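You operate a simulated robot arm through the tools that you are given. There is no shell and no other tool. Be economical: measure what you need, move in short steps, check, and stop when the job is done.

You are at the controls of a simulated two-armed robot. One attempt, no reset.

JOB
Lift the sagging cage door true, then shut and lock it.
Fine: free the hinge clamp lever, turn the hinge nut till the pointer stands between the lines, clamp again; the door lock knob ends locked.

It is judged by the outcome, as a careful person would: the job done as asked, and still so three seconds after it is handed in. It fails if anything else is knocked over, pushed out of place, dropped, spilled or broken.

ROBOT AND FRAMES
Two 7-joint arms with fingered hands on one trunk that stands fixed in place. Base frame: the origin is at the foot of the trunk, x ahead of it, y to its left, z up. Readings come in m, degrees, newtons and seconds.
The left shoulder is at [0.07, 0.139, 1.137], the right one opposite. With the tool pointing down near the work surface each hand reaches from about 0.38 to 0.82 m from the base axis, measured 20 degrees to its own side. Payload 3.9 kg a hand.
Tool frame (each hand has its own): the origin (TCP) lies between the finger pads and is the grasp point; the fingertips stand 0.029 m ahead of it; z points along the fingers, y is the line along which they close. The gripper opens to 0.1 m. The gripper's body begins 0.034 m behind the TCP. The gripper is a hand of 5 fingers: y runs from the thumb to the fingers, the wrist lies at [-0.015, -0.105, -0.177] in the tool frame, and closing takes about 1.5 s.
Orientation is that of the tool frame in the base frame, as [roll, pitch, yaw] about the fixed x, y, z axes, in that order (R = Rz(yaw) Ry(pitch) Rx(roll)). With the fingers straight down and the wrist toward the robot, the tool's x, y and z point along [0, 1, 0], [1, 0, 0] and [0, 0, -1] of the base frame.

CONTROLS
- The arms move only by the tool arm_command. It takes "left_targets", "right_targets" or both (then of equal length, played together; a hand with none holds still); each is a list of rows, each a list of 7 numbers: the finger opening in m, from 0 to 0.1, then the shift along the tool's x, y, z in m, then the turn, a rotation vector about the tool's x, y, z in degrees. In form: [[gripper, tx, ty, tz, wx, wy, wz], ...]. A call has 1 to 10 rows; each row is the pose to reach, as a shift and turn from the pose commanded when the call began, along the tool's axes at that moment. A row lasts 0.2 s, in which the tool goes at most 0.05 m and 8.6 degrees; a call with a longer step from one row to the next is refused whole, and so is a gripper value outside its range. A pose out of reach is approached as far as the arm can. The call stops where the force on the tool passes 40 N (or 10 N more than at its start, if that is more) or the arm is blocked; 0.2 s more then pass. Each finger travels about 0.153 m/s and halts on what it meets, pressing with about 28 N; the grip force reading is that of the motor and also rises with nothing between the fingers. The clock runs only during rows and for 0.2 s after the last one: add rows that repeat a pose to give the fingers time. The reply holds the time, the measured pose of the TCP, the force on the tool along the base axes, the opening and the grip force, in the units named above and with some noise, with the torque about the TCP (base axes, N m) and any sound that the robot's microphone picked up, and new pictures: "show" is both (left out), scene, wrist or none (wrist: the cameras of the hands that moved).
- Cameras (640 x 400 px; columns grow to the right, rows downward): "scene" is now at [0.128, 0.0276, 1.4656]; the picture's right is [0.18, -0.98, 0.00], its down [-0.61, -0.11, -0.79] and it looks along [0.77, 0.14, -0.62] (base axes); focal length 274 px, centre (320, 200). "left" rides on the left gripper at [-0.066, -0.086, -0.121] in its tool frame; the picture's right is [-0.76, -0.31, 0.58], its down [0.59, -0.70, 0.40] and it looks along [0.28, 0.64, 0.71] (tool axes); focal length 247 px, centre (320, 200). "right" rides on the right gripper at [0.065, -0.086, -0.121] in its tool frame; the picture's right is [-0.76, 0.31, -0.58], its down [-0.59, -0.70, 0.40] and it looks along [-0.28, 0.64, 0.71] (tool axes); focal length 247 px, centre (320, 200). There is no depth. A picture from a camera that has moved, and an enlarged one, comes with that camera's place and axes in the base frame and with its lens. The place of the scene camera against the robot may be out by one fixed shift of up to 0.025 m in any direction.
- move_column(by): slides the trunk up (or, below 0, down) by that many m; the arms and the scene camera ride with it, the base frame stays. It gives what a move gives, with no picture.
- preshape(shape, hand): the hand has 5 fingers and takes this shape, open, in about a second: jaw (thumb against the fingers, like two jaws); tri (thumb and two fingers); tip (a fingertip pinch); poke (one finger out to press); point (the index stretched); flat (the hand flat); cup (the hand cupped); fist (a fist). The gripper value then closes the fingers along that shape, each until it touches; the sizes above hold for jaw. It gives what a move gives, with no picture.
- pan_tilt(pan, tilt): turns the head with the scene camera to pan (to the left, within 86 degrees either way) and tilt (down, from -29 to 69), counted from straight ahead of the robot. It gives what a move gives, and a new picture of the scene camera.
- inspect(camera, box): a new picture of the part [left, top, right, bottom] of that camera's present view, enlarged. It takes no simulated time.
- finish_job(): hands the job in; it is judged then, once.

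Work in short steps. Places have to be worked out from the pictures, the camera data and where the tool is seen: move nearer, look again, correct. Check each grasp and each placing, and mend what went wrong. You have 120 turns and 200 pictures in all, those below and enlarged ones among them. Open the grippers and draw the arms clear of the work before you hand the job in, unless the task says otherwise; then end with one line.

The tools are called after "Emit:" as name(argument=value, ...) on one line, values as JSON. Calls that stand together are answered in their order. arm_command: Moves the arms, as the interface text tells. Its arguments: {"type":"object","properties":{"left_targets":{"type":"array"},"right_targets":{"type":"array"},"show":{"type":"string","enum":["both","scene","wrist","none"]}},"required":[]} The other tools are called the same way: move_column (by) slides the trunk up or down; preshape (shape, hand) gives the hand a shape; pan_tilt (pan, tilt) turns the head that bears the scene camera; inspect (camera, box) takes an enlarged picture of a part of a camera's view; finish_job () hands the job in.

At the start:

```text
clock: 0.0
left_ee_pos: [0.3393, 0.1358, 1.2633]
left_ee_rot: [180.0, 0.0, 93.3]
left_contact_force: [0.1, 0.3, 0.3]
left_torque: [-0.01, -0.01, 0.01]
left_grip_width: 0.0997
left_grip_force: 0.0
left_shape: jaw
right_ee_pos: [0.5826, -0.1682, 1.2705]
right_ee_rot: [180.0, 0.0, 93.3]
right_contact_force: [0.4, 0.0, -0.1]
right_torque: [0.04, -0.03, 0.01]
right_grip_width: 0.1
right_grip_force: 0.0
right_shape: jaw
trunk travel left (down, up): [-0.779, 0.061]
head pan, tilt: [10.4, 38.2]
```

scene: 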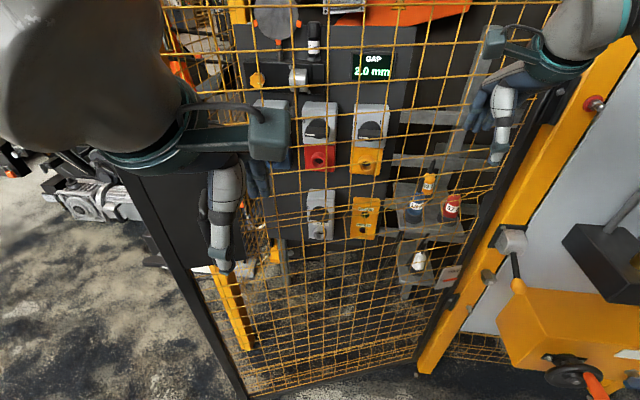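
right: 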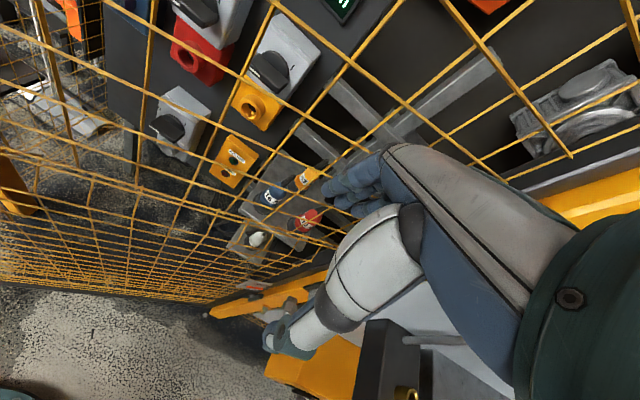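
left: 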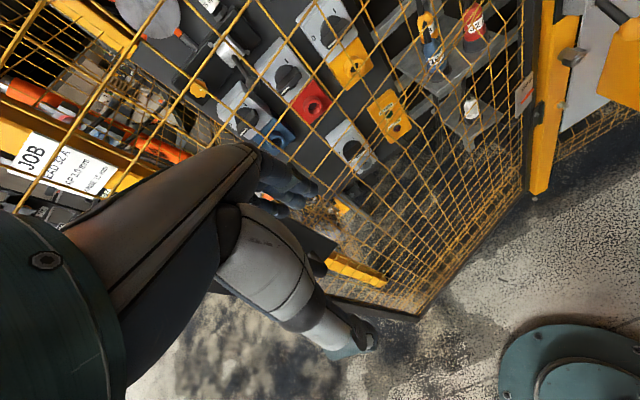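

The door seems to be the mesh panel in front with its hinge post on the right. I'll look around with the head first.

Emit:
pan_tilt(pan=-25, tilt=35)

Emit:
pan_tilt(pan=30, tilt=35)

Emit:
pan_tilt(pan=-10, tilt=5)

```text
clock: 1.0
left_ee_pos: [0.3405, 0.1373, 1.2634]
left_ee_rot: [180.0, 0.1, 93.4]
left_contact_force: [-0.1, 0.2, -0.1]
left_torque: [-0.01, -0.01, 0.01]
left_grip_width: 0.0998
left_grip_force: 0.1
left_shape: jaw
right_ee_pos: [0.5839, -0.1668, 1.2707]
right_ee_rot: [-180.0, 0.0, 93.4]
right_contact_force: [-0.4, 0.1, 0.0]
right_torque: [0.02, 0.0, 0.01]
right_grip_width: 0.0996
right_grip_force: 0.1
right_shape: jaw
trunk travel left (down, up): [-0.779, 0.061]
head pan, tilt: [-25.0, 35.0]
camera scene: at [0.1232, -0.0251, 1.4705], right [-0.42, -0.91, 0.0], down [-0.52, 0.24, -0.82], along [0.74, -0.35, -0.57], focal length 274 px, centre (320, 200)
```

scene: 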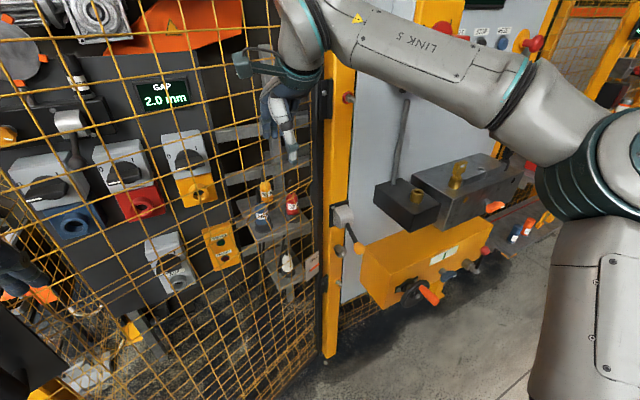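

```text
clock: 2.2
left_ee_pos: [0.3403, 0.136, 1.2639]
left_ee_rot: [180.0, 0.1, 93.3]
left_contact_force: [0.0, -0.1, 0.2]
left_torque: [0.01, -0.01, 0.0]
left_grip_width: 0.0997
left_grip_force: 0.0
left_shape: jaw
right_ee_pos: [0.5838, -0.1682, 1.2722]
right_ee_rot: [180.0, 0.0, 93.4]
right_contact_force: [0.7, 0.4, 0.7]
right_torque: [-0.02, 0.01, 0.02]
right_grip_width: 0.0996
right_grip_force: 0.2
right_shape: jaw
trunk travel left (down, up): [-0.779, 0.061]
head pan, tilt: [30.0, 35.0]
camera scene: at [0.1196, 0.0559, 1.4705], right [0.5, -0.87, 0.0], down [-0.5, -0.29, -0.82], along [0.71, 0.41, -0.57], focal length 274 px, centre (320, 200)
```

scene: 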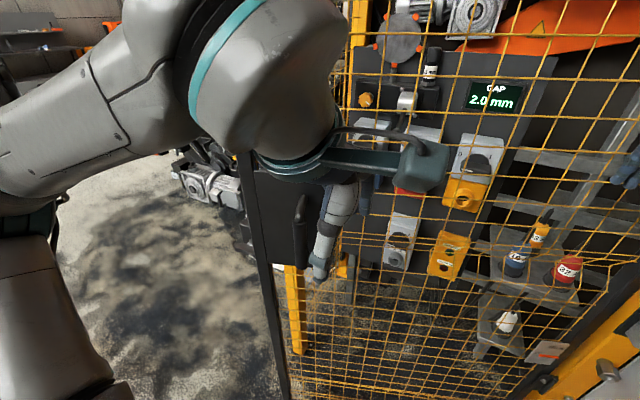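

```text
clock: 3.3
left_ee_pos: [0.3393, 0.1348, 1.2635]
left_ee_rot: [179.9, 0.1, 93.4]
left_contact_force: [0.3, -0.5, 0.9]
left_torque: [0.02, 0.04, 0.04]
left_grip_width: 0.0998
left_grip_force: 0.1
left_shape: jaw
right_ee_pos: [0.5823, -0.1673, 1.2712]
right_ee_rot: [-179.9, 0.0, 93.3]
right_contact_force: [0.3, -0.4, 1.0]
right_torque: [-0.02, -0.02, -0.02]
right_grip_width: 0.0996
right_grip_force: 0.0
right_shape: jaw
trunk travel left (down, up): [-0.779, 0.061]
head pan, tilt: [-10.0, 5.0]
camera scene: at [0.1338, -0.0038, 1.5187], right [-0.17, -0.98, 0.0], down [-0.09, 0.02, -1.0], along [0.98, -0.17, -0.09], focal length 274 px, centre (320, 200)
```

scene: 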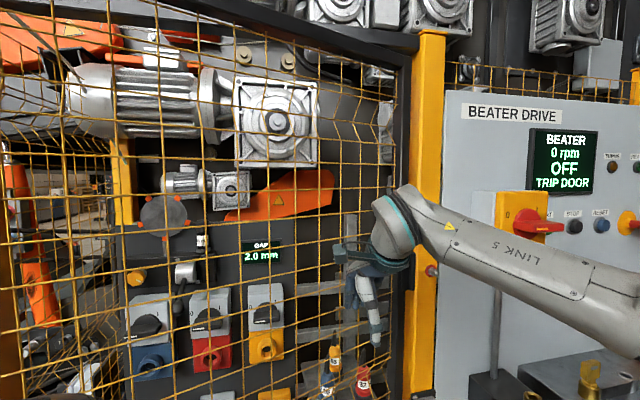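

I'll point the head at the hinge post and look closely.

Emit:
pan_tilt(pan=-25, tilt=45)

Emit:
inspect(camera="scene", box=[250, 120, 410, 220])

Emit:
inspect(camera="scene", box=[250, 0, 410, 100])

```text
clock: 4.4
left_ee_pos: [0.3398, 0.1369, 1.2642]
left_ee_rot: [180.0, 0.1, 93.5]
left_contact_force: [-0.7, 0.1, 0.6]
left_torque: [-0.03, 0.01, 0.0]
left_grip_width: 0.0997
left_grip_force: 0.1
left_shape: jaw
right_ee_pos: [0.5835, -0.1671, 1.2711]
right_ee_rot: [-179.9, 0.0, 93.3]
right_contact_force: [-1.2, 0.6, 0.0]
right_torque: [-0.01, -0.03, -0.02]
right_grip_width: 0.1002
right_grip_force: 0.0
right_shape: jaw
trunk travel left (down, up): [-0.779, 0.061]
head pan, tilt: [-25.0, 45.0]
camera scene: at [0.1171, -0.0223, 1.4558], right [-0.42, -0.91, 0.0], down [-0.64, 0.3, -0.71], along [0.64, -0.3, -0.71], focal length 274 px, centre (320, 200)
```

scene: 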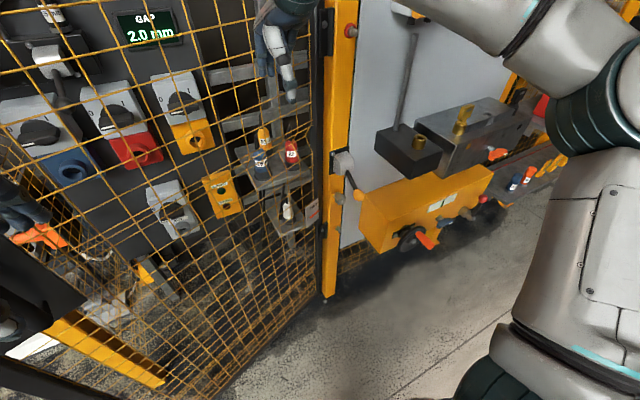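

```text
4.00 times, centred on (330, 170) of scene
camera zoom: at [0.1171, -0.0223, 1.4558], right [-0.42, -0.91, 0.0], down [-0.64, 0.3, -0.71], along [0.64, -0.3, -0.71], focal length 1096 px, centre (280, 320)
```

zoom: 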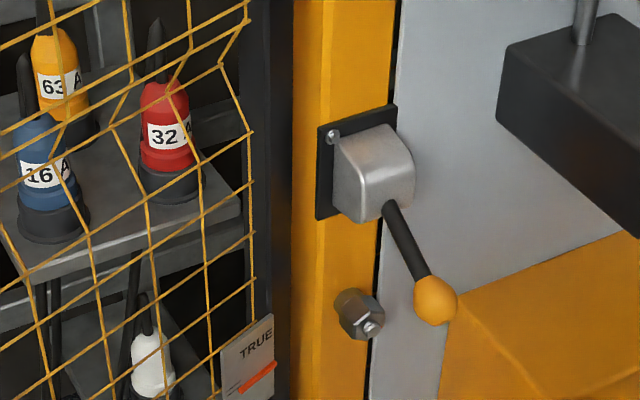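

```text
4.00 times, centred on (330, 50) of scene
camera zoom: at [0.1171, -0.0223, 1.4558], right [-0.42, -0.91, 0.0], down [-0.64, 0.3, -0.71], along [0.64, -0.3, -0.71], focal length 1096 px, centre (280, 800)
```

zoom: 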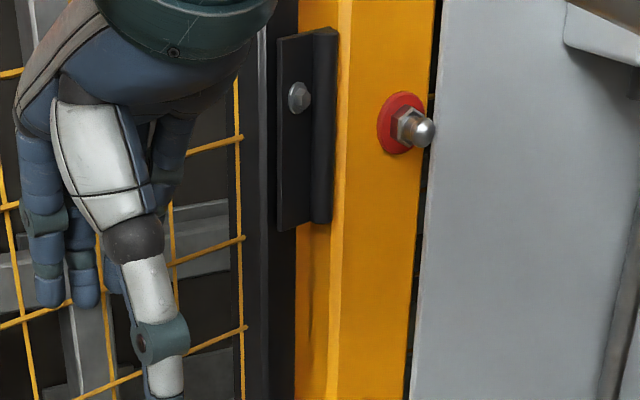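

Nut sits under the clamp housing on the post; a TRUE plate sits on the door's lower hinge side. Let me read the job card and plate.

Emit:
inspect(camera="left", box=[0, 100, 160, 200])

Emit:
inspect(camera="scene", box=[296, 190, 328, 230])

Emit:
inspect(camera="right", box=[190, 220, 430, 370])

```text
4.00 times, centred on (80, 150) of left
camera zoom: at [0.2586, 0.0657, 1.3837], right [-0.26, -0.77, -0.58], down [-0.74, 0.55, -0.4], along [0.62, 0.32, -0.71], focal length 988 px, centre (1280, 400)
```

zoom: 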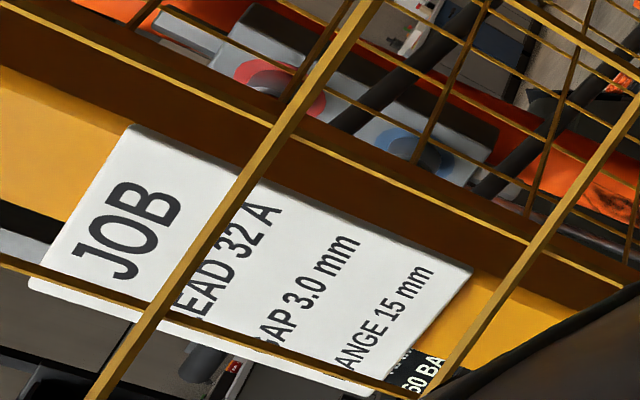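

```text
10.00 times, centred on (312, 210) of scene
camera zoom: at [0.1171, -0.0223, 1.4558], right [-0.42, -0.91, 0.0], down [-0.64, 0.3, -0.71], along [0.64, -0.3, -0.71], focal length 2739 px, centre (400, 100)
```

zoom: 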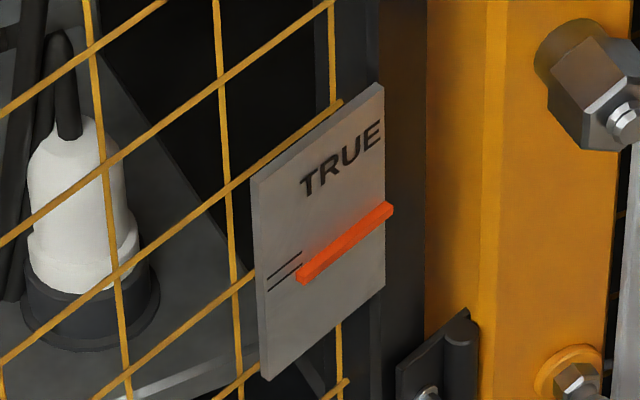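

```text
2.67 times, centred on (310, 295) of right
camera zoom: at [0.493, -0.1072, 1.3923], right [0.35, -0.74, 0.58], down [-0.67, -0.63, -0.4], along [0.66, -0.25, -0.71], focal length 659 px, centre (347, -53)
```

zoom: 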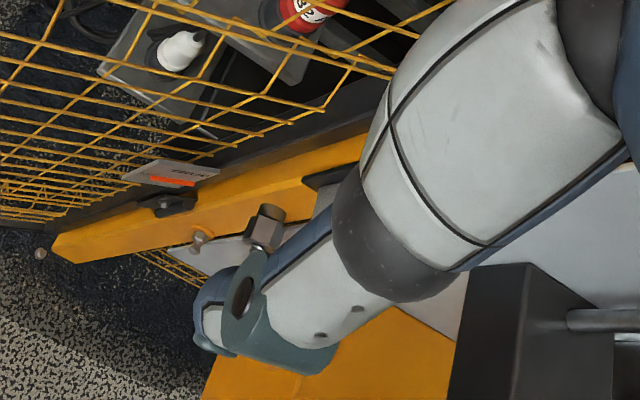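

The red pointer is close to the lines, but parallax matters. I'll lower the trunk partway for a more level view, in steps.

Emit:
move_column(by=-0.15)

Emit:
pan_tilt(pan=-40, tilt=40)

```text
clock: 6.1
left_ee_pos: [0.3395, 0.1351, 1.1138]
left_ee_rot: [180.0, 0.1, 93.3]
left_contact_force: [0.2, 0.9, 0.2]
left_torque: [0.0, 0.02, 0.0]
left_grip_width: 0.0999
left_grip_force: 0.2
left_shape: jaw
right_ee_pos: [0.5831, -0.1675, 1.1222]
right_ee_rot: [-180.0, 0.0, 93.2]
right_contact_force: [0.1, -0.8, 0.2]
right_torque: [-0.01, -0.01, 0.03]
right_grip_width: 0.0997
right_grip_force: 0.1
right_shape: jaw
trunk travel left (down, up): [-0.629, 0.211]
head pan, tilt: [-25.0, 45.0]
```

```text
clock: 6.9
left_ee_pos: [0.34, 0.1363, 1.114]
left_ee_rot: [179.9, 0.1, 93.5]
left_contact_force: [-0.3, -0.3, -0.1]
left_torque: [-0.02, -0.03, -0.02]
left_grip_width: 0.0998
left_grip_force: 0.0
left_shape: jaw
right_ee_pos: [0.5837, -0.1677, 1.1211]
right_ee_rot: [180.0, 0.0, 93.3]
right_contact_force: [-0.9, 0.0, 0.5]
right_torque: [0.01, 0.0, -0.01]
right_grip_width: 0.0999
right_grip_force: 0.0
right_shape: jaw
trunk travel left (down, up): [-0.629, 0.211]
head pan, tilt: [-40.0, 40.0]
camera scene: at [0.1085, -0.0425, 1.3129], right [-0.64, -0.77, 0.0], down [-0.49, 0.41, -0.77], along [0.59, -0.49, -0.64], focal length 274 px, centre (320, 200)
```

scene: 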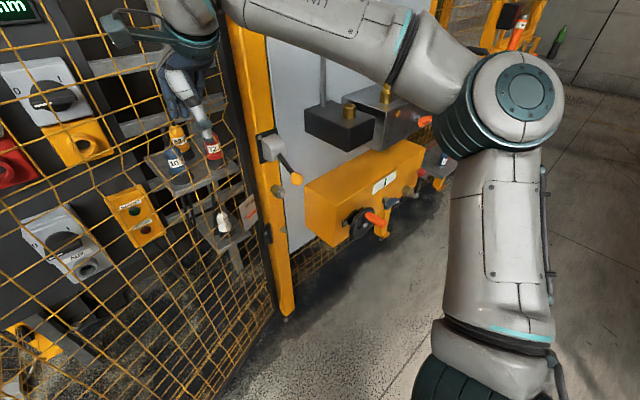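

Zoom in on the hinge hardware from this view for triangulation.

Emit:
inspect(camera="scene", box=[220, 120, 320, 250])

Emit:
inspect(camera="right", box=[0, 0, 640, 400])

```text
3.08 times, centred on (270, 185) of scene
camera zoom: at [0.1085, -0.0425, 1.3129], right [-0.64, -0.77, 0.0], down [-0.49, 0.41, -0.77], along [0.59, -0.49, -0.64], focal length 843 px, centre (474, 246)
```

zoom: 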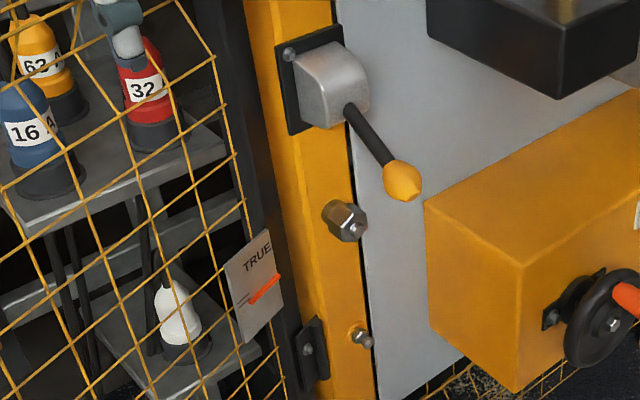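

```text
1.00 times, centred on (320, 200) of right (not enlarged: the box is as wide or as high as the picture)
camera zoom: at [0.493, -0.1071, 1.2423], right [0.35, -0.74, 0.58], down [-0.67, -0.63, -0.4], along [0.66, -0.25, -0.71], focal length 247 px, centre (320, 200)
```

zoom: 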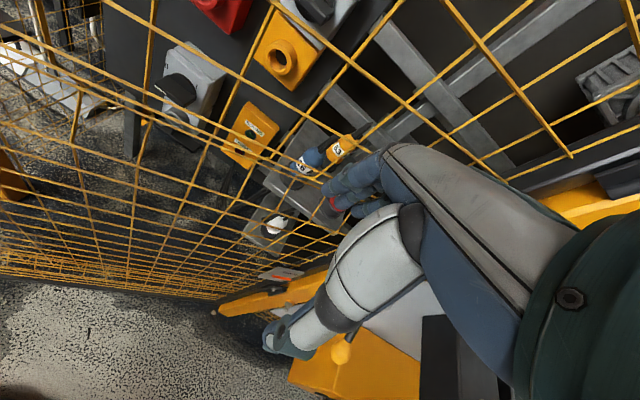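

Nut tip about (0.67,-0.354,0.814), lever ball about (0.584,-0.362,0.908). I'll pull the right hand back and pitch it to point forward.

Emit:
arm_command(right_targets=[[0.1, -0.008, -0.02, 0.008, -8.5, 0, 0], [0.1, -0.016, -0.04, 0.016, -17, 0, 0], [0.1, -0.024, -0.06, 0.024, -25.5, 0, 0], [0.1, -0.032, -0.08, 0.03, -34, 0, 0], [0.1, -0.04, -0.1, 0.04, -42.5, 0, 0], [0.1, -0.048, -0.12, 0.05, -51, 0, 0], [0.1, -0.056, -0.13, 0.06, -59.5, 0, 0], [0.1, -0.064, -0.14, 0.07, -68, 0, 0], [0.1, -0.07, -0.14, 0.08, -76.5, 0, 0], [0.1, -0.08, -0.14, 0.09, -85, 0, 0]], show="both")

```text
clock: 9.1
left_ee_pos: [0.3394, 0.1365, 1.1134]
left_ee_rot: [-179.9, 0.1, 93.4]
left_contact_force: [0.3, -0.2, 0.9]
left_torque: [0.0, -0.01, 0.02]
left_grip_width: 0.0998
left_grip_force: 0.1
left_shape: jaw
right_ee_pos: [0.4884, -0.265, 1.0228]
right_ee_rot: [94.9, 0.1, 93.3]
right_contact_force: [-0.1, -0.1, -0.1]
right_torque: [0.01, 0.0, 0.02]
right_grip_width: 0.1
right_grip_force: 0.1
right_shape: jaw
right hand out of reach, approached as far as the arm can: row 6, 7, 8, 9, 10
trunk travel left (down, up): [-0.629, 0.211]
head pan, tilt: [-40.0, 40.0]
camera scene: at [0.1082, -0.0419, 1.3132], right [-0.64, -0.77, 0.0], down [-0.49, 0.41, -0.77], along [0.59, -0.49, -0.64], focal length 274 px, centre (320, 200)
camera right: at [0.3562, -0.2073, 0.9479], right [-0.5, -0.79, 0.36], down [0.37, -0.57, -0.73], along [0.78, -0.24, 0.58], focal length 247 px, centre (320, 200)
```

scene: 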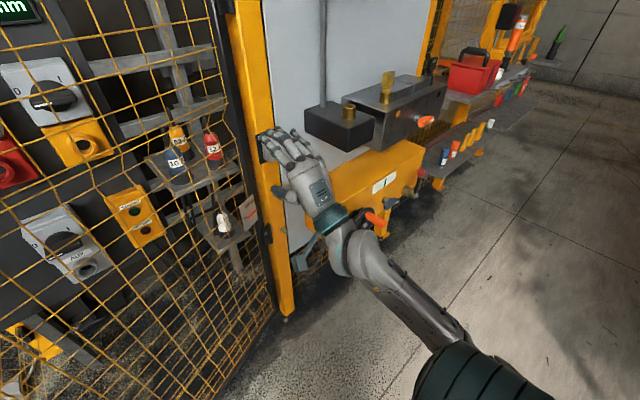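
right: 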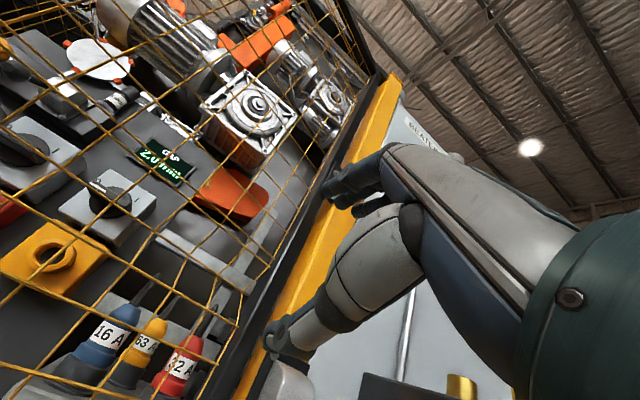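

Reoriented, facing forward. Lower the trunk further so the hand and camera are nearer hardware height.

Emit:
move_column(by=-0.18)

Emit:
pan_tilt(pan=-30, tilt=28)

Emit:
inspect(camera="right", box=[0, 0, 640, 400])

```text
clock: 11.1
left_ee_pos: [0.3397, 0.1357, 0.9337]
left_ee_rot: [-180.0, 0.1, 93.3]
left_contact_force: [-0.1, -0.1, -0.3]
left_torque: [0.0, 0.02, 0.01]
left_grip_width: 0.1
left_grip_force: 0.1
left_shape: jaw
right_ee_pos: [0.488, -0.2659, 0.8435]
right_ee_rot: [95.0, 0.0, 93.3]
right_contact_force: [0.1, 0.0, 0.7]
right_torque: [-0.01, 0.03, -0.01]
right_grip_width: 0.0998
right_grip_force: 0.1
right_shape: jaw
trunk travel left (down, up): [-0.449, 0.391]
head pan, tilt: [-40.0, 40.0]
```

```text
clock: 11.8
left_ee_pos: [0.34, 0.136, 0.9341]
left_ee_rot: [-179.9, 0.0, 93.4]
left_contact_force: [1.2, 0.6, -0.2]
left_torque: [0.01, -0.03, 0.03]
left_grip_width: 0.0996
left_grip_force: 0.0
left_shape: jaw
right_ee_pos: [0.4894, -0.2656, 0.8422]
right_ee_rot: [95.1, 0.0, 93.4]
right_contact_force: [0.7, 0.0, -0.2]
right_torque: [0.01, -0.02, -0.03]
right_grip_width: 0.0999
right_grip_force: 0.1
right_shape: jaw
trunk travel left (down, up): [-0.449, 0.391]
head pan, tilt: [-30.0, 28.0]
camera scene: at [0.1222, -0.0336, 1.1514], right [-0.5, -0.87, 0.0], down [-0.41, 0.24, -0.88], along [0.76, -0.44, -0.47], focal length 274 px, centre (320, 200)
```

scene: 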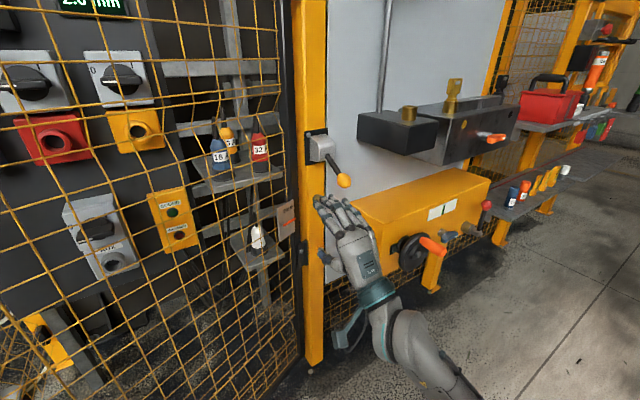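

```text
1.00 times, centred on (320, 200) of right (not enlarged: the box is as wide or as high as the picture)
camera zoom: at [0.3565, -0.2082, 0.7679], right [-0.5, -0.79, 0.36], down [0.37, -0.57, -0.74], along [0.78, -0.24, 0.58], focal length 247 px, centre (320, 200)
```

zoom: 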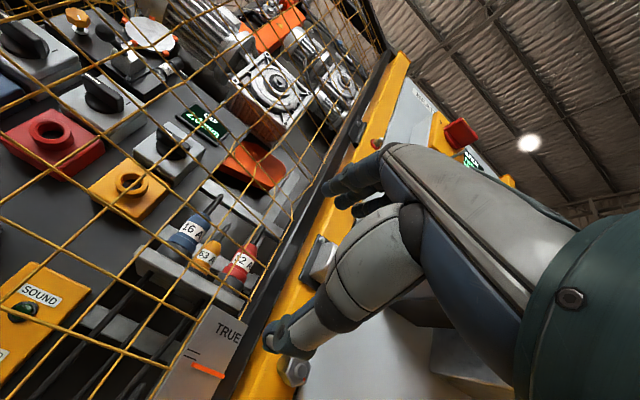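

Pointer is below the lines even from beneath. Zoom on the lever and nut.

Emit:
inspect(camera="scene", box=[270, 120, 366, 180])

Emit:
inspect(camera="right", box=[160, 220, 352, 340])

Emit:
inspect(camera="right", box=[160, 300, 320, 400])

```text
6.67 times, centred on (318, 150) of scene
camera zoom: at [0.1222, -0.0336, 1.1514], right [-0.5, -0.87, 0.0], down [-0.41, 0.24, -0.88], along [0.76, -0.44, -0.47], focal length 1826 px, centre (333, 533)
```

zoom: 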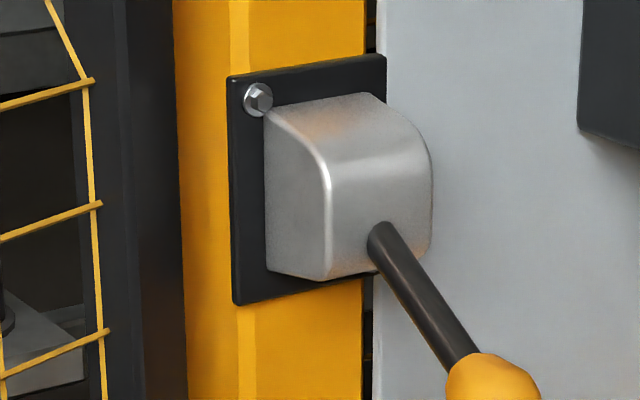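

```text
3.33 times, centred on (256, 280) of right
camera zoom: at [0.3565, -0.2082, 0.7679], right [-0.5, -0.79, 0.36], down [0.37, -0.57, -0.74], along [0.78, -0.24, 0.58], focal length 823 px, centre (533, -67)
```

zoom: 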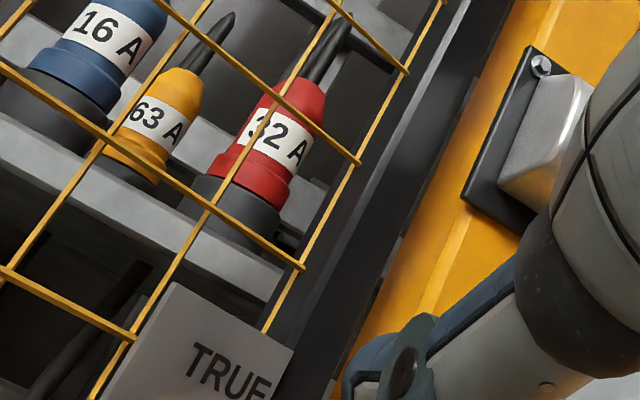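

```text
4.00 times, centred on (240, 350) of right
camera zoom: at [0.3565, -0.2082, 0.7679], right [-0.5, -0.79, 0.36], down [0.37, -0.57, -0.74], along [0.78, -0.24, 0.58], focal length 988 px, centre (640, -400)
```

zoom: 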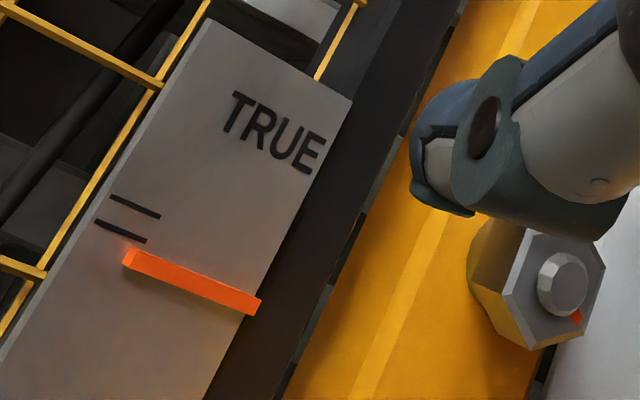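

Ball ≈ (0.587,-0.366,0.905). I line the hand up in front of the ball (still short of it), levelling it 5°.

Emit:
arm_command(right_targets=[[0.08, -0.035, 0.02, 0, -2, 0, 1], [0.08, -0.07, 0.04, 0, -4, 0, 2], [0.08, -0.101, 0.063, 0, -5, 0, 2]])

```text
clock: 12.7
left_ee_pos: [0.3399, 0.1358, 0.9334]
left_ee_rot: [-180.0, 0.2, 93.4]
left_contact_force: [0.2, 0.0, 0.3]
left_torque: [0.03, -0.03, 0.04]
left_grip_width: 0.1002
left_grip_force: 0.1
left_shape: jaw
right_ee_pos: [0.5007, -0.3649, 0.9063]
right_ee_rot: [90.0, -2.0, 93.2]
right_contact_force: [-0.3, 0.4, -0.1]
right_torque: [-0.02, 0.03, -0.04]
right_grip_width: 0.0804
right_grip_force: 0.0
right_shape: jaw
trunk travel left (down, up): [-0.449, 0.391]
head pan, tilt: [-30.0, 28.0]
camera scene: at [0.1222, -0.0336, 1.1515], right [-0.5, -0.87, 0.0], down [-0.41, 0.23, -0.88], along [0.76, -0.44, -0.47], focal length 274 px, centre (320, 200)
camera right: at [0.3749, -0.3032, 0.8228], right [-0.53, -0.8, 0.28], down [0.43, -0.54, -0.72], along [0.73, -0.26, 0.63], focal length 247 px, centre (320, 200)
```

scene: 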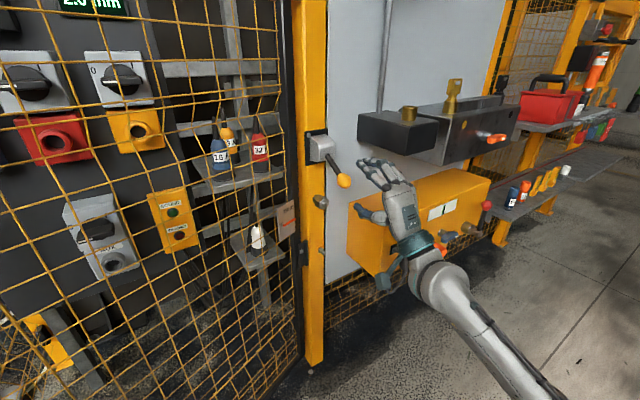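
right: 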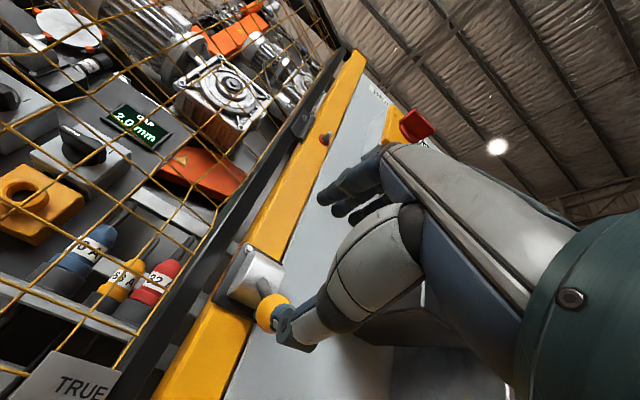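

Compare hand and ball in the scene camera, zoomed, since the wrist camera puts the ball ~3 cm lower.

Emit:
inspect(camera="scene", box=[290, 120, 418, 250])

Emit:
inspect(camera="right", box=[200, 150, 420, 370])

```text
3.08 times, centred on (354, 185) of scene
camera zoom: at [0.1222, -0.0336, 1.1515], right [-0.5, -0.87, 0.0], down [-0.41, 0.23, -0.88], along [0.76, -0.44, -0.47], focal length 843 px, centre (215, 246)
```

zoom: 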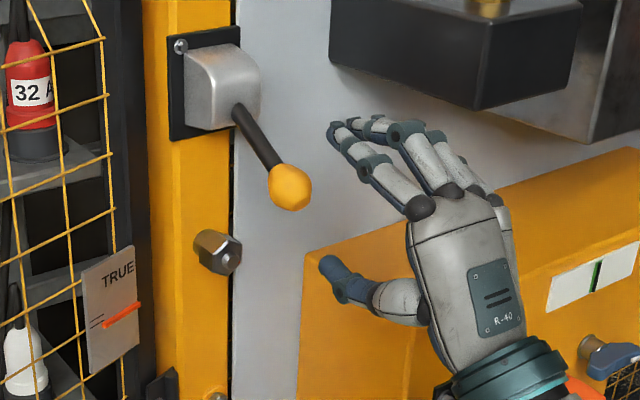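

```text
1.82 times, centred on (310, 260) of right
camera zoom: at [0.3749, -0.3032, 0.8228], right [-0.53, -0.8, 0.28], down [0.43, -0.54, -0.72], along [0.73, -0.26, 0.63], focal length 449 px, centre (338, 91)
```

zoom: 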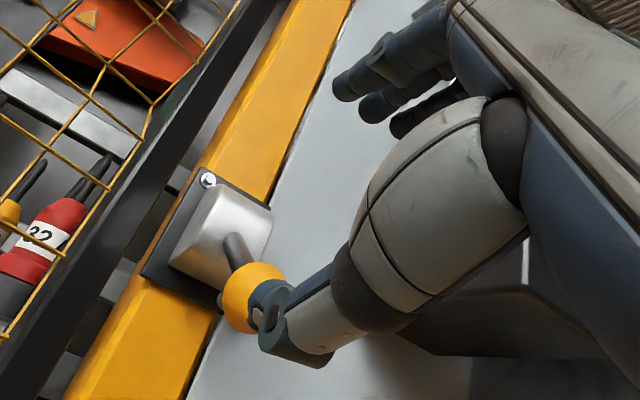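

The refined estimate puts the ball at tool-frame (-0.022,-0.028,0.105). I shift laterally first then advance part way.

Emit:
arm_command(right_targets=[[0.08, -0.022, -0.028, 0, 0, 0, 0], [0.08, -0.022, -0.028, 0.03, 0, 0, 0], [0.08, -0.022, -0.028, 0.06, 0, 0, 0]])

Emit:
inspect(camera="scene", box=[290, 120, 418, 250])

```text
clock: 13.4
left_ee_pos: [0.3407, 0.1363, 0.9331]
left_ee_rot: [-179.9, 0.0, 93.4]
left_contact_force: [0.0, -0.5, -0.5]
left_torque: [-0.01, 0.02, -0.04]
left_grip_width: 0.0997
left_grip_force: 0.1
left_shape: jaw
right_ee_pos: [0.5631, -0.3833, 0.8765]
right_ee_rot: [89.9, -2.0, 93.2]
right_contact_force: [0.2, 0.0, -0.5]
right_torque: [0.0, 0.0, -0.03]
right_grip_width: 0.0804
right_grip_force: 0.0
right_shape: jaw
trunk travel left (down, up): [-0.449, 0.391]
head pan, tilt: [-30.0, 28.0]
camera scene: at [0.1226, -0.0333, 1.1514], right [-0.5, -0.87, 0.0], down [-0.41, 0.23, -0.88], along [0.76, -0.44, -0.47], focal length 274 px, centre (320, 200)
camera right: at [0.4377, -0.3222, 0.7945], right [-0.53, -0.8, 0.28], down [0.43, -0.54, -0.72], along [0.73, -0.26, 0.63], focal length 247 px, centre (320, 200)
```

scene: 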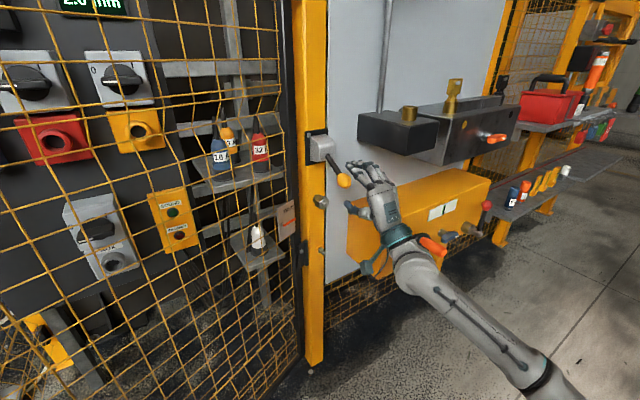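
right: 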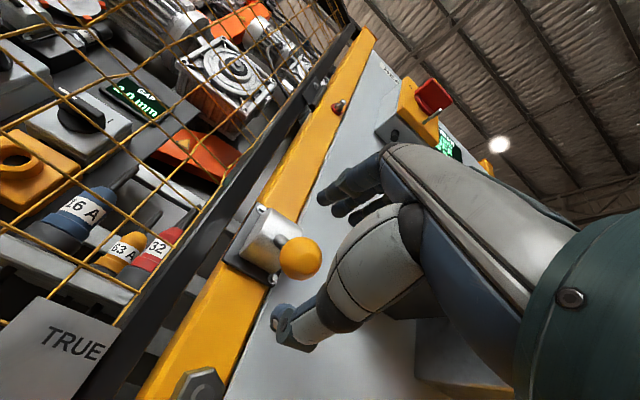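

```text
3.08 times, centred on (354, 185) of scene
camera zoom: at [0.1226, -0.0333, 1.1514], right [-0.5, -0.87, 0.0], down [-0.41, 0.23, -0.88], along [0.76, -0.44, -0.47], focal length 843 px, centre (215, 246)
```

zoom: 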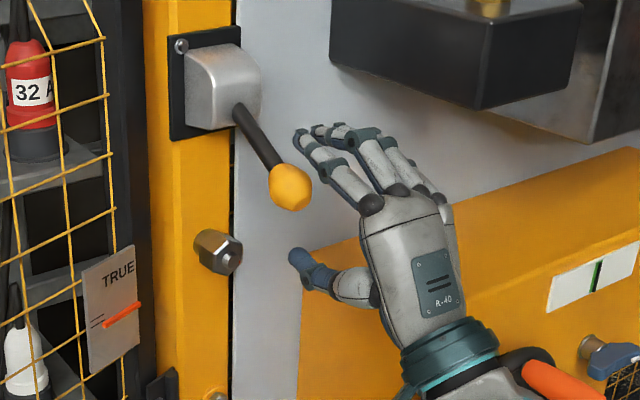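

Wrist triangulation now gives the ball at tool ≈ (0,0,0.039). Advance 0.034 and close on it.

Emit:
arm_command(right_targets=[[0.08, 0, 0, 0.017, 0, 0, 0], [0.08, 0, 0, 0.034, 0, 0, 0], [0.05, 0, 0, 0.034, 0, 0, 0], [0.02, 0, 0, 0.034, 0, 0, 0], [0.01, 0, 0, 0.034, 0, 0, 0], [0.01, 0, 0, 0.034, 0, 0, 0]])

Emit:
inspect(camera="scene", box=[290, 120, 418, 250])

```text
clock: 14.8
left_ee_pos: [0.339, 0.1358, 0.9359]
left_ee_rot: [-180.0, 0.1, 93.4]
left_contact_force: [0.7, -0.4, -0.1]
left_torque: [-0.01, 0.01, -0.02]
left_grip_width: 0.0997
left_grip_force: 0.1
left_shape: jaw
right_ee_pos: [0.5957, -0.3827, 0.8763]
right_ee_rot: [90.0, -2.0, 93.2]
right_contact_force: [3.3, -1.2, 2.4]
right_torque: [0.09, -0.23, -0.09]
right_grip_width: 0.0188
right_grip_force: 27.9
right_shape: jaw
trunk travel left (down, up): [-0.449, 0.391]
head pan, tilt: [-30.0, 28.0]
camera scene: at [0.1225, -0.0336, 1.1515], right [-0.5, -0.87, 0.0], down [-0.41, 0.23, -0.88], along [0.76, -0.44, -0.47], focal length 274 px, centre (320, 200)
camera right: at [0.4704, -0.3204, 0.7935], right [-0.53, -0.8, 0.28], down [0.43, -0.54, -0.72], along [0.73, -0.27, 0.63], focal length 247 px, centre (320, 200)
```

scene: 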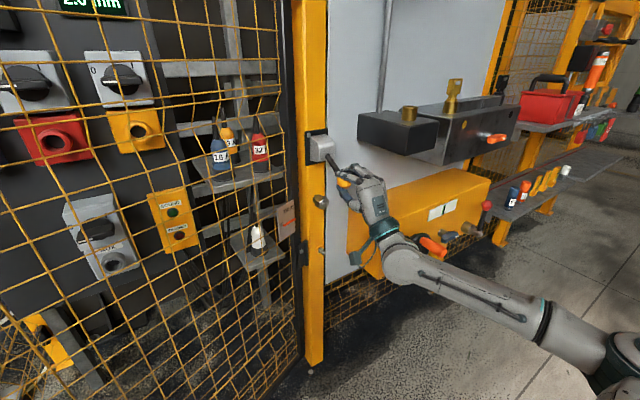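
right: 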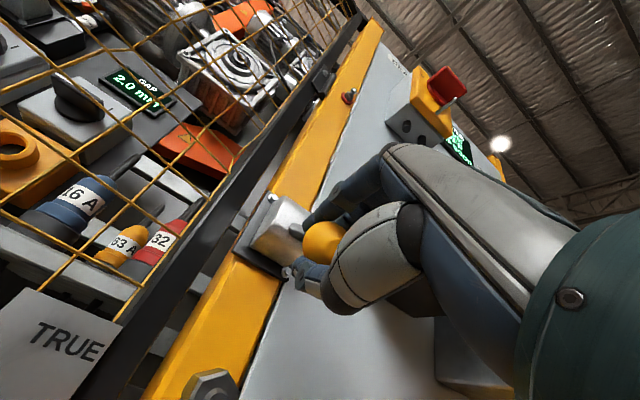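

```text
3.08 times, centred on (354, 185) of scene
camera zoom: at [0.1225, -0.0336, 1.1515], right [-0.5, -0.87, 0.0], down [-0.41, 0.23, -0.88], along [0.76, -0.44, -0.47], focal length 843 px, centre (215, 246)
```

zoom: 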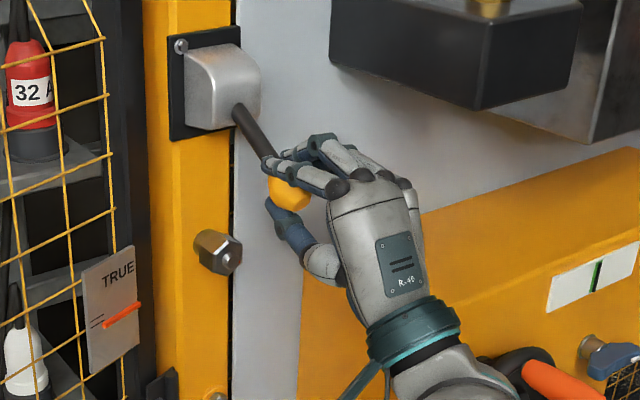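

Ball gripped. Test a small upward push to see whether the lever swings vertically.

Emit:
arm_command(right_targets=[[0.01, 0, 0.008, -0.003, 0, 0, 0], [0.01, 0, 0.016, -0.007, 0, 0, 0], [0.01, 0, 0.024, -0.01, 0, 0, 0]], show="scene")

Emit:
inspect(camera="scene", box=[290, 120, 418, 250])

```text
clock: 15.7
left_ee_pos: [0.3425, 0.1377, 0.9327]
left_ee_rot: [-179.7, 0.1, 93.5]
left_contact_force: [-0.4, 0.0, -0.3]
left_torque: [-0.01, 0.01, -0.02]
left_grip_width: 0.1001
left_grip_force: 0.1
left_shape: jaw
right_ee_pos: [0.5877, -0.3833, 0.8995]
right_ee_rot: [90.2, -2.0, 93.3]
right_contact_force: [12.7, 5.1, -4.2]
right_torque: [-0.01, 0.38, -0.01]
right_grip_width: 0.0196
right_grip_force: 28.3
right_shape: jaw
trunk travel left (down, up): [-0.449, 0.391]
head pan, tilt: [-30.0, 28.0]
camera scene: at [0.125, -0.0329, 1.1512], right [-0.5, -0.87, 0.0], down [-0.41, 0.23, -0.88], along [0.76, -0.44, -0.47], focal length 274 px, centre (320, 200)
```

scene: 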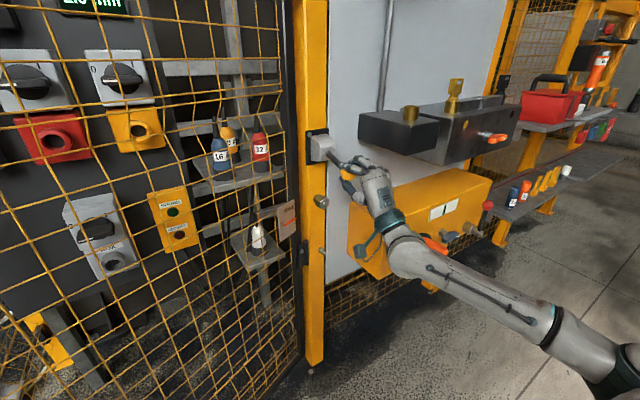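

```text
3.08 times, centred on (354, 185) of scene
camera zoom: at [0.125, -0.0329, 1.1512], right [-0.5, -0.87, 0.0], down [-0.41, 0.23, -0.88], along [0.76, -0.44, -0.47], focal length 843 px, centre (215, 246)
```

zoom: 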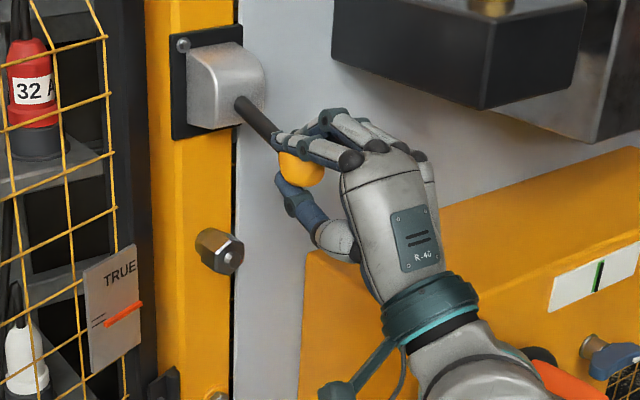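

The lever swings up freely. Continue up along the arc.

Emit:
arm_command(right_targets=[[0.01, 0, 0.01, 0.005, 0, 0, 0], [0.01, 0, 0.02, 0.004, 0, 0, 0], [0.01, 0, 0.03, 0.003, 0, 0, 0], [0.01, 0, 0.04, 0.003, 0, 0, 0], [0.01, 0, 0.05, 0.005, 0, 0, 0]], show="scene")

Emit:
inspect(camera="scene", box=[290, 100, 418, 230])

```text
clock: 16.9
left_ee_pos: [0.3423, 0.1384, 0.9326]
left_ee_rot: [-179.8, 0.1, 93.5]
left_contact_force: [-0.2, -0.7, -0.2]
left_torque: [-0.03, 0.01, 0.0]
left_grip_width: 0.0999
left_grip_force: 0.1
left_shape: jaw
right_ee_pos: [0.5935, -0.3832, 0.9485]
right_ee_rot: [90.3, -1.8, 93.5]
right_contact_force: [13.6, 13.4, -6.6]
right_torque: [-0.02, 0.32, 0.14]
right_grip_width: 0.0187
right_grip_force: 27.7
right_shape: jaw
trunk travel left (down, up): [-0.449, 0.391]
head pan, tilt: [-30.0, 28.0]
camera scene: at [0.1254, -0.0316, 1.1512], right [-0.5, -0.87, 0.0], down [-0.41, 0.23, -0.88], along [0.76, -0.44, -0.47], focal length 274 px, centre (320, 200)
```

scene: 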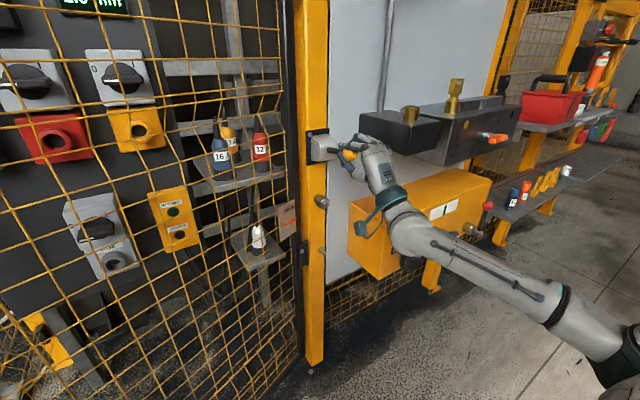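

```text
3.08 times, centred on (354, 165) of scene
camera zoom: at [0.1254, -0.0316, 1.1512], right [-0.5, -0.87, 0.0], down [-0.41, 0.23, -0.88], along [0.76, -0.44, -0.47], focal length 843 px, centre (215, 308)
```

zoom: 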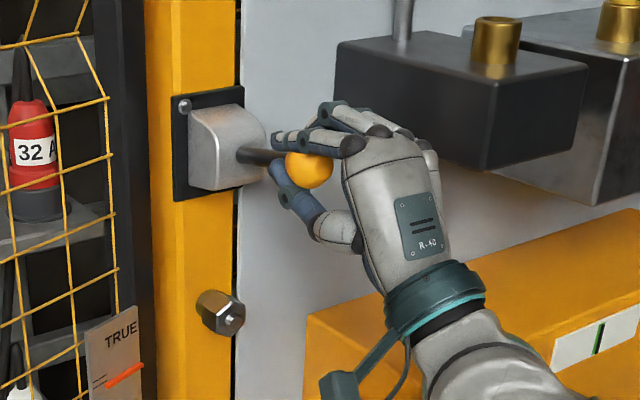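

Lever now near horizontal, no stop yet. Continue upward, easing left and inward with the arc.

Emit:
arm_command(right_targets=[[0.01, 0.006, 0.008, 0.007, 0, 0, 0], [0.01, 0.006, 0.016, 0.009, 0, 0, 0], [0.01, 0.006, 0.024, 0.012, 0, 0, 0], [0.01, 0.006, 0.032, 0.016, 0, 0, 0], [0.01, 0.006, 0.04, 0.021, 0, 0, 0]], show="scene")

Emit:
inspect(camera="scene", box=[290, 80, 418, 210])

```text
clock: 18.1
left_ee_pos: [0.3412, 0.1359, 0.9326]
left_ee_rot: [-179.9, 0.1, 93.4]
left_contact_force: [-0.3, -0.3, -1.0]
left_torque: [-0.03, 0.01, 0.01]
left_grip_width: 0.0998
left_grip_force: 0.1
left_shape: jaw
right_ee_pos: [0.614, -0.3783, 0.9868]
right_ee_rot: [90.4, -1.9, 93.4]
right_contact_force: [-8.6, 12.4, -23.0]
right_torque: [0.1, 0.05, -0.04]
right_grip_width: 0.0192
right_grip_force: 27.5
right_shape: jaw
trunk travel left (down, up): [-0.449, 0.391]
head pan, tilt: [-30.0, 28.0]
camera scene: at [0.1238, -0.0333, 1.1509], right [-0.5, -0.87, 0.0], down [-0.41, 0.23, -0.88], along [0.76, -0.44, -0.47], focal length 274 px, centre (320, 200)
```

scene: 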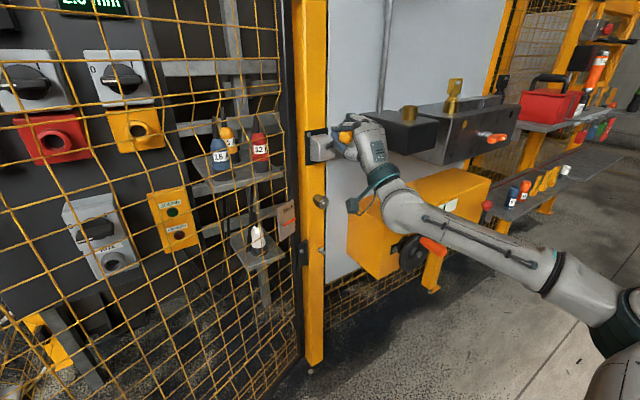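

```text
3.08 times, centred on (354, 145) of scene
camera zoom: at [0.1238, -0.0333, 1.1509], right [-0.5, -0.87, 0.0], down [-0.41, 0.23, -0.88], along [0.76, -0.44, -0.47], focal length 843 px, centre (215, 369)
```

zoom: 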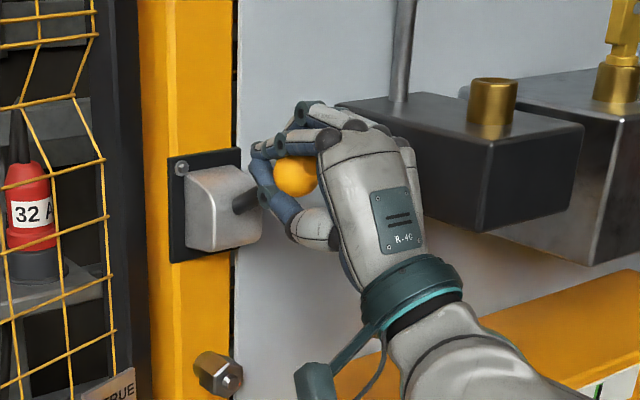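

Lever above horizontal, with rising reaction. Push a little more along the tangent to find the stop.

Emit:
arm_command(right_targets=[[0.01, 0.003, 0.007, 0.004, 0, 0, 0], [0.01, 0.003, 0.014, 0.009, 0, 0, 0], [0.01, 0.003, 0.021, 0.016, 0, 0, 0]], show="scene")

Emit:
inspect(camera="scene", box=[290, 80, 418, 210])

```text
clock: 18.8
left_ee_pos: [0.3419, 0.1358, 0.9332]
left_ee_rot: [-180.0, 0.1, 93.5]
left_contact_force: [-0.4, -0.1, 0.0]
left_torque: [0.04, -0.01, 0.01]
left_grip_width: 0.1001
left_grip_force: 0.0
left_shape: jaw
right_ee_pos: [0.6273, -0.3721, 0.996]
right_ee_rot: [91.4, -1.6, 93.8]
right_contact_force: [2.1, 10.7, -17.5]
right_torque: [0.25, -0.33, -0.16]
right_grip_width: 0.0183
right_grip_force: 28.1
right_shape: jaw
trunk travel left (down, up): [-0.449, 0.391]
head pan, tilt: [-30.0, 28.0]
stopped in row 3 (right hand): the force on the tool passed its limit at 41 N (the readings are from after the stop); the commanded pose is now the measured one
camera scene: at [0.1247, -0.0331, 1.1515], right [-0.5, -0.87, 0.0], down [-0.41, 0.23, -0.88], along [0.76, -0.44, -0.47], focal length 274 px, centre (320, 200)
```

scene: 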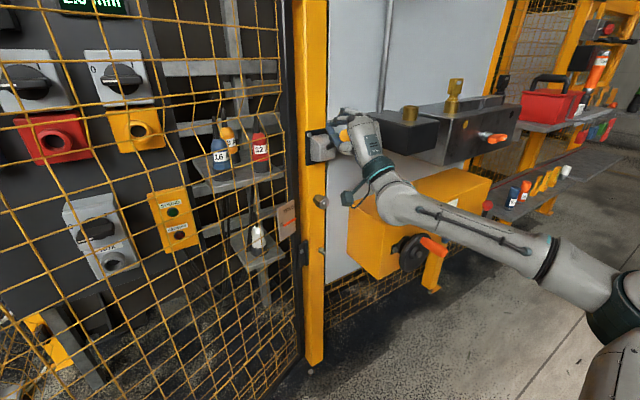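

```text
3.08 times, centred on (354, 145) of scene
camera zoom: at [0.1247, -0.0331, 1.1515], right [-0.5, -0.87, 0.0], down [-0.41, 0.23, -0.88], along [0.76, -0.44, -0.47], focal length 843 px, centre (215, 369)
```

zoom: 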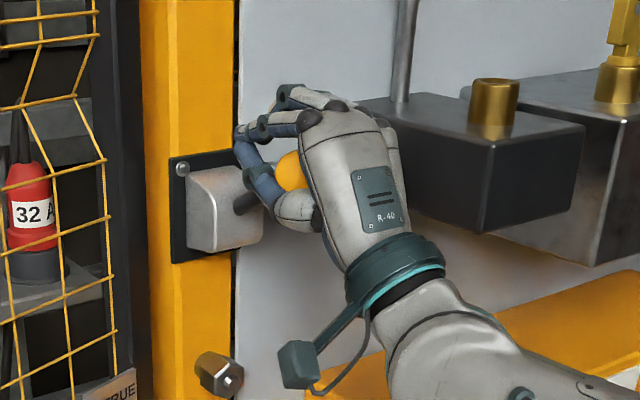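

The ball stayed while the hand slid: likely end stop. Release and back away, then look at the lever.

Emit:
arm_command(right_targets=[[0.04, 0, 0, 0, 0, 0, 0], [0.08, 0, 0, 0, 0, 0, 0], [0.08, 0, 0, 0, 0, 0, 0], [0.08, 0, 0, -0.03, 0, 0, 0], [0.08, 0, 0, -0.07, 0, 0, 0], [0.08, 0, -0.02, -0.11, 0, 0, 0]])

Emit:
inspect(camera="scene", box=[270, 100, 398, 230])

```text
clock: 20.2
left_ee_pos: [0.3394, 0.1347, 0.9341]
left_ee_rot: [-180.0, 0.1, 93.4]
left_contact_force: [-0.4, 0.5, 0.0]
left_torque: [0.02, 0.03, -0.04]
left_grip_width: 0.1
left_grip_force: 0.1
left_shape: jaw
right_ee_pos: [0.514, -0.3815, 0.9841]
right_ee_rot: [90.6, -1.8, 93.5]
right_contact_force: [-1.4, 0.7, -0.2]
right_torque: [0.02, -0.03, 0.01]
right_grip_width: 0.0801
right_grip_force: 0.1
right_shape: jaw
trunk travel left (down, up): [-0.449, 0.391]
head pan, tilt: [-30.0, 28.0]
camera scene: at [0.1218, -0.034, 1.1516], right [-0.5, -0.87, 0.0], down [-0.41, 0.24, -0.88], along [0.76, -0.44, -0.47], focal length 274 px, centre (320, 200)
camera right: at [0.3878, -0.3214, 0.9021], right [-0.53, -0.8, 0.29], down [0.42, -0.54, -0.72], along [0.74, -0.26, 0.62], focal length 247 px, centre (320, 200)
```

scene: 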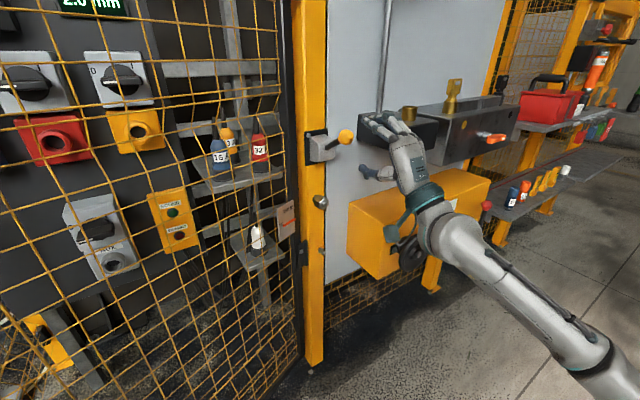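
right: 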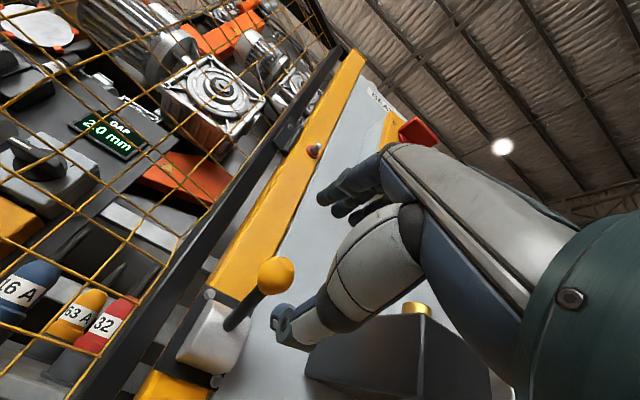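

```text
3.08 times, centred on (334, 165) of scene
camera zoom: at [0.1218, -0.034, 1.1516], right [-0.5, -0.87, 0.0], down [-0.41, 0.24, -0.88], along [0.76, -0.44, -0.47], focal length 843 px, centre (277, 308)
```

zoom: 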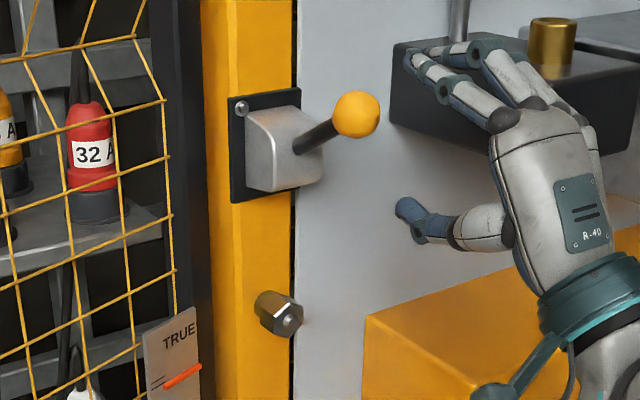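

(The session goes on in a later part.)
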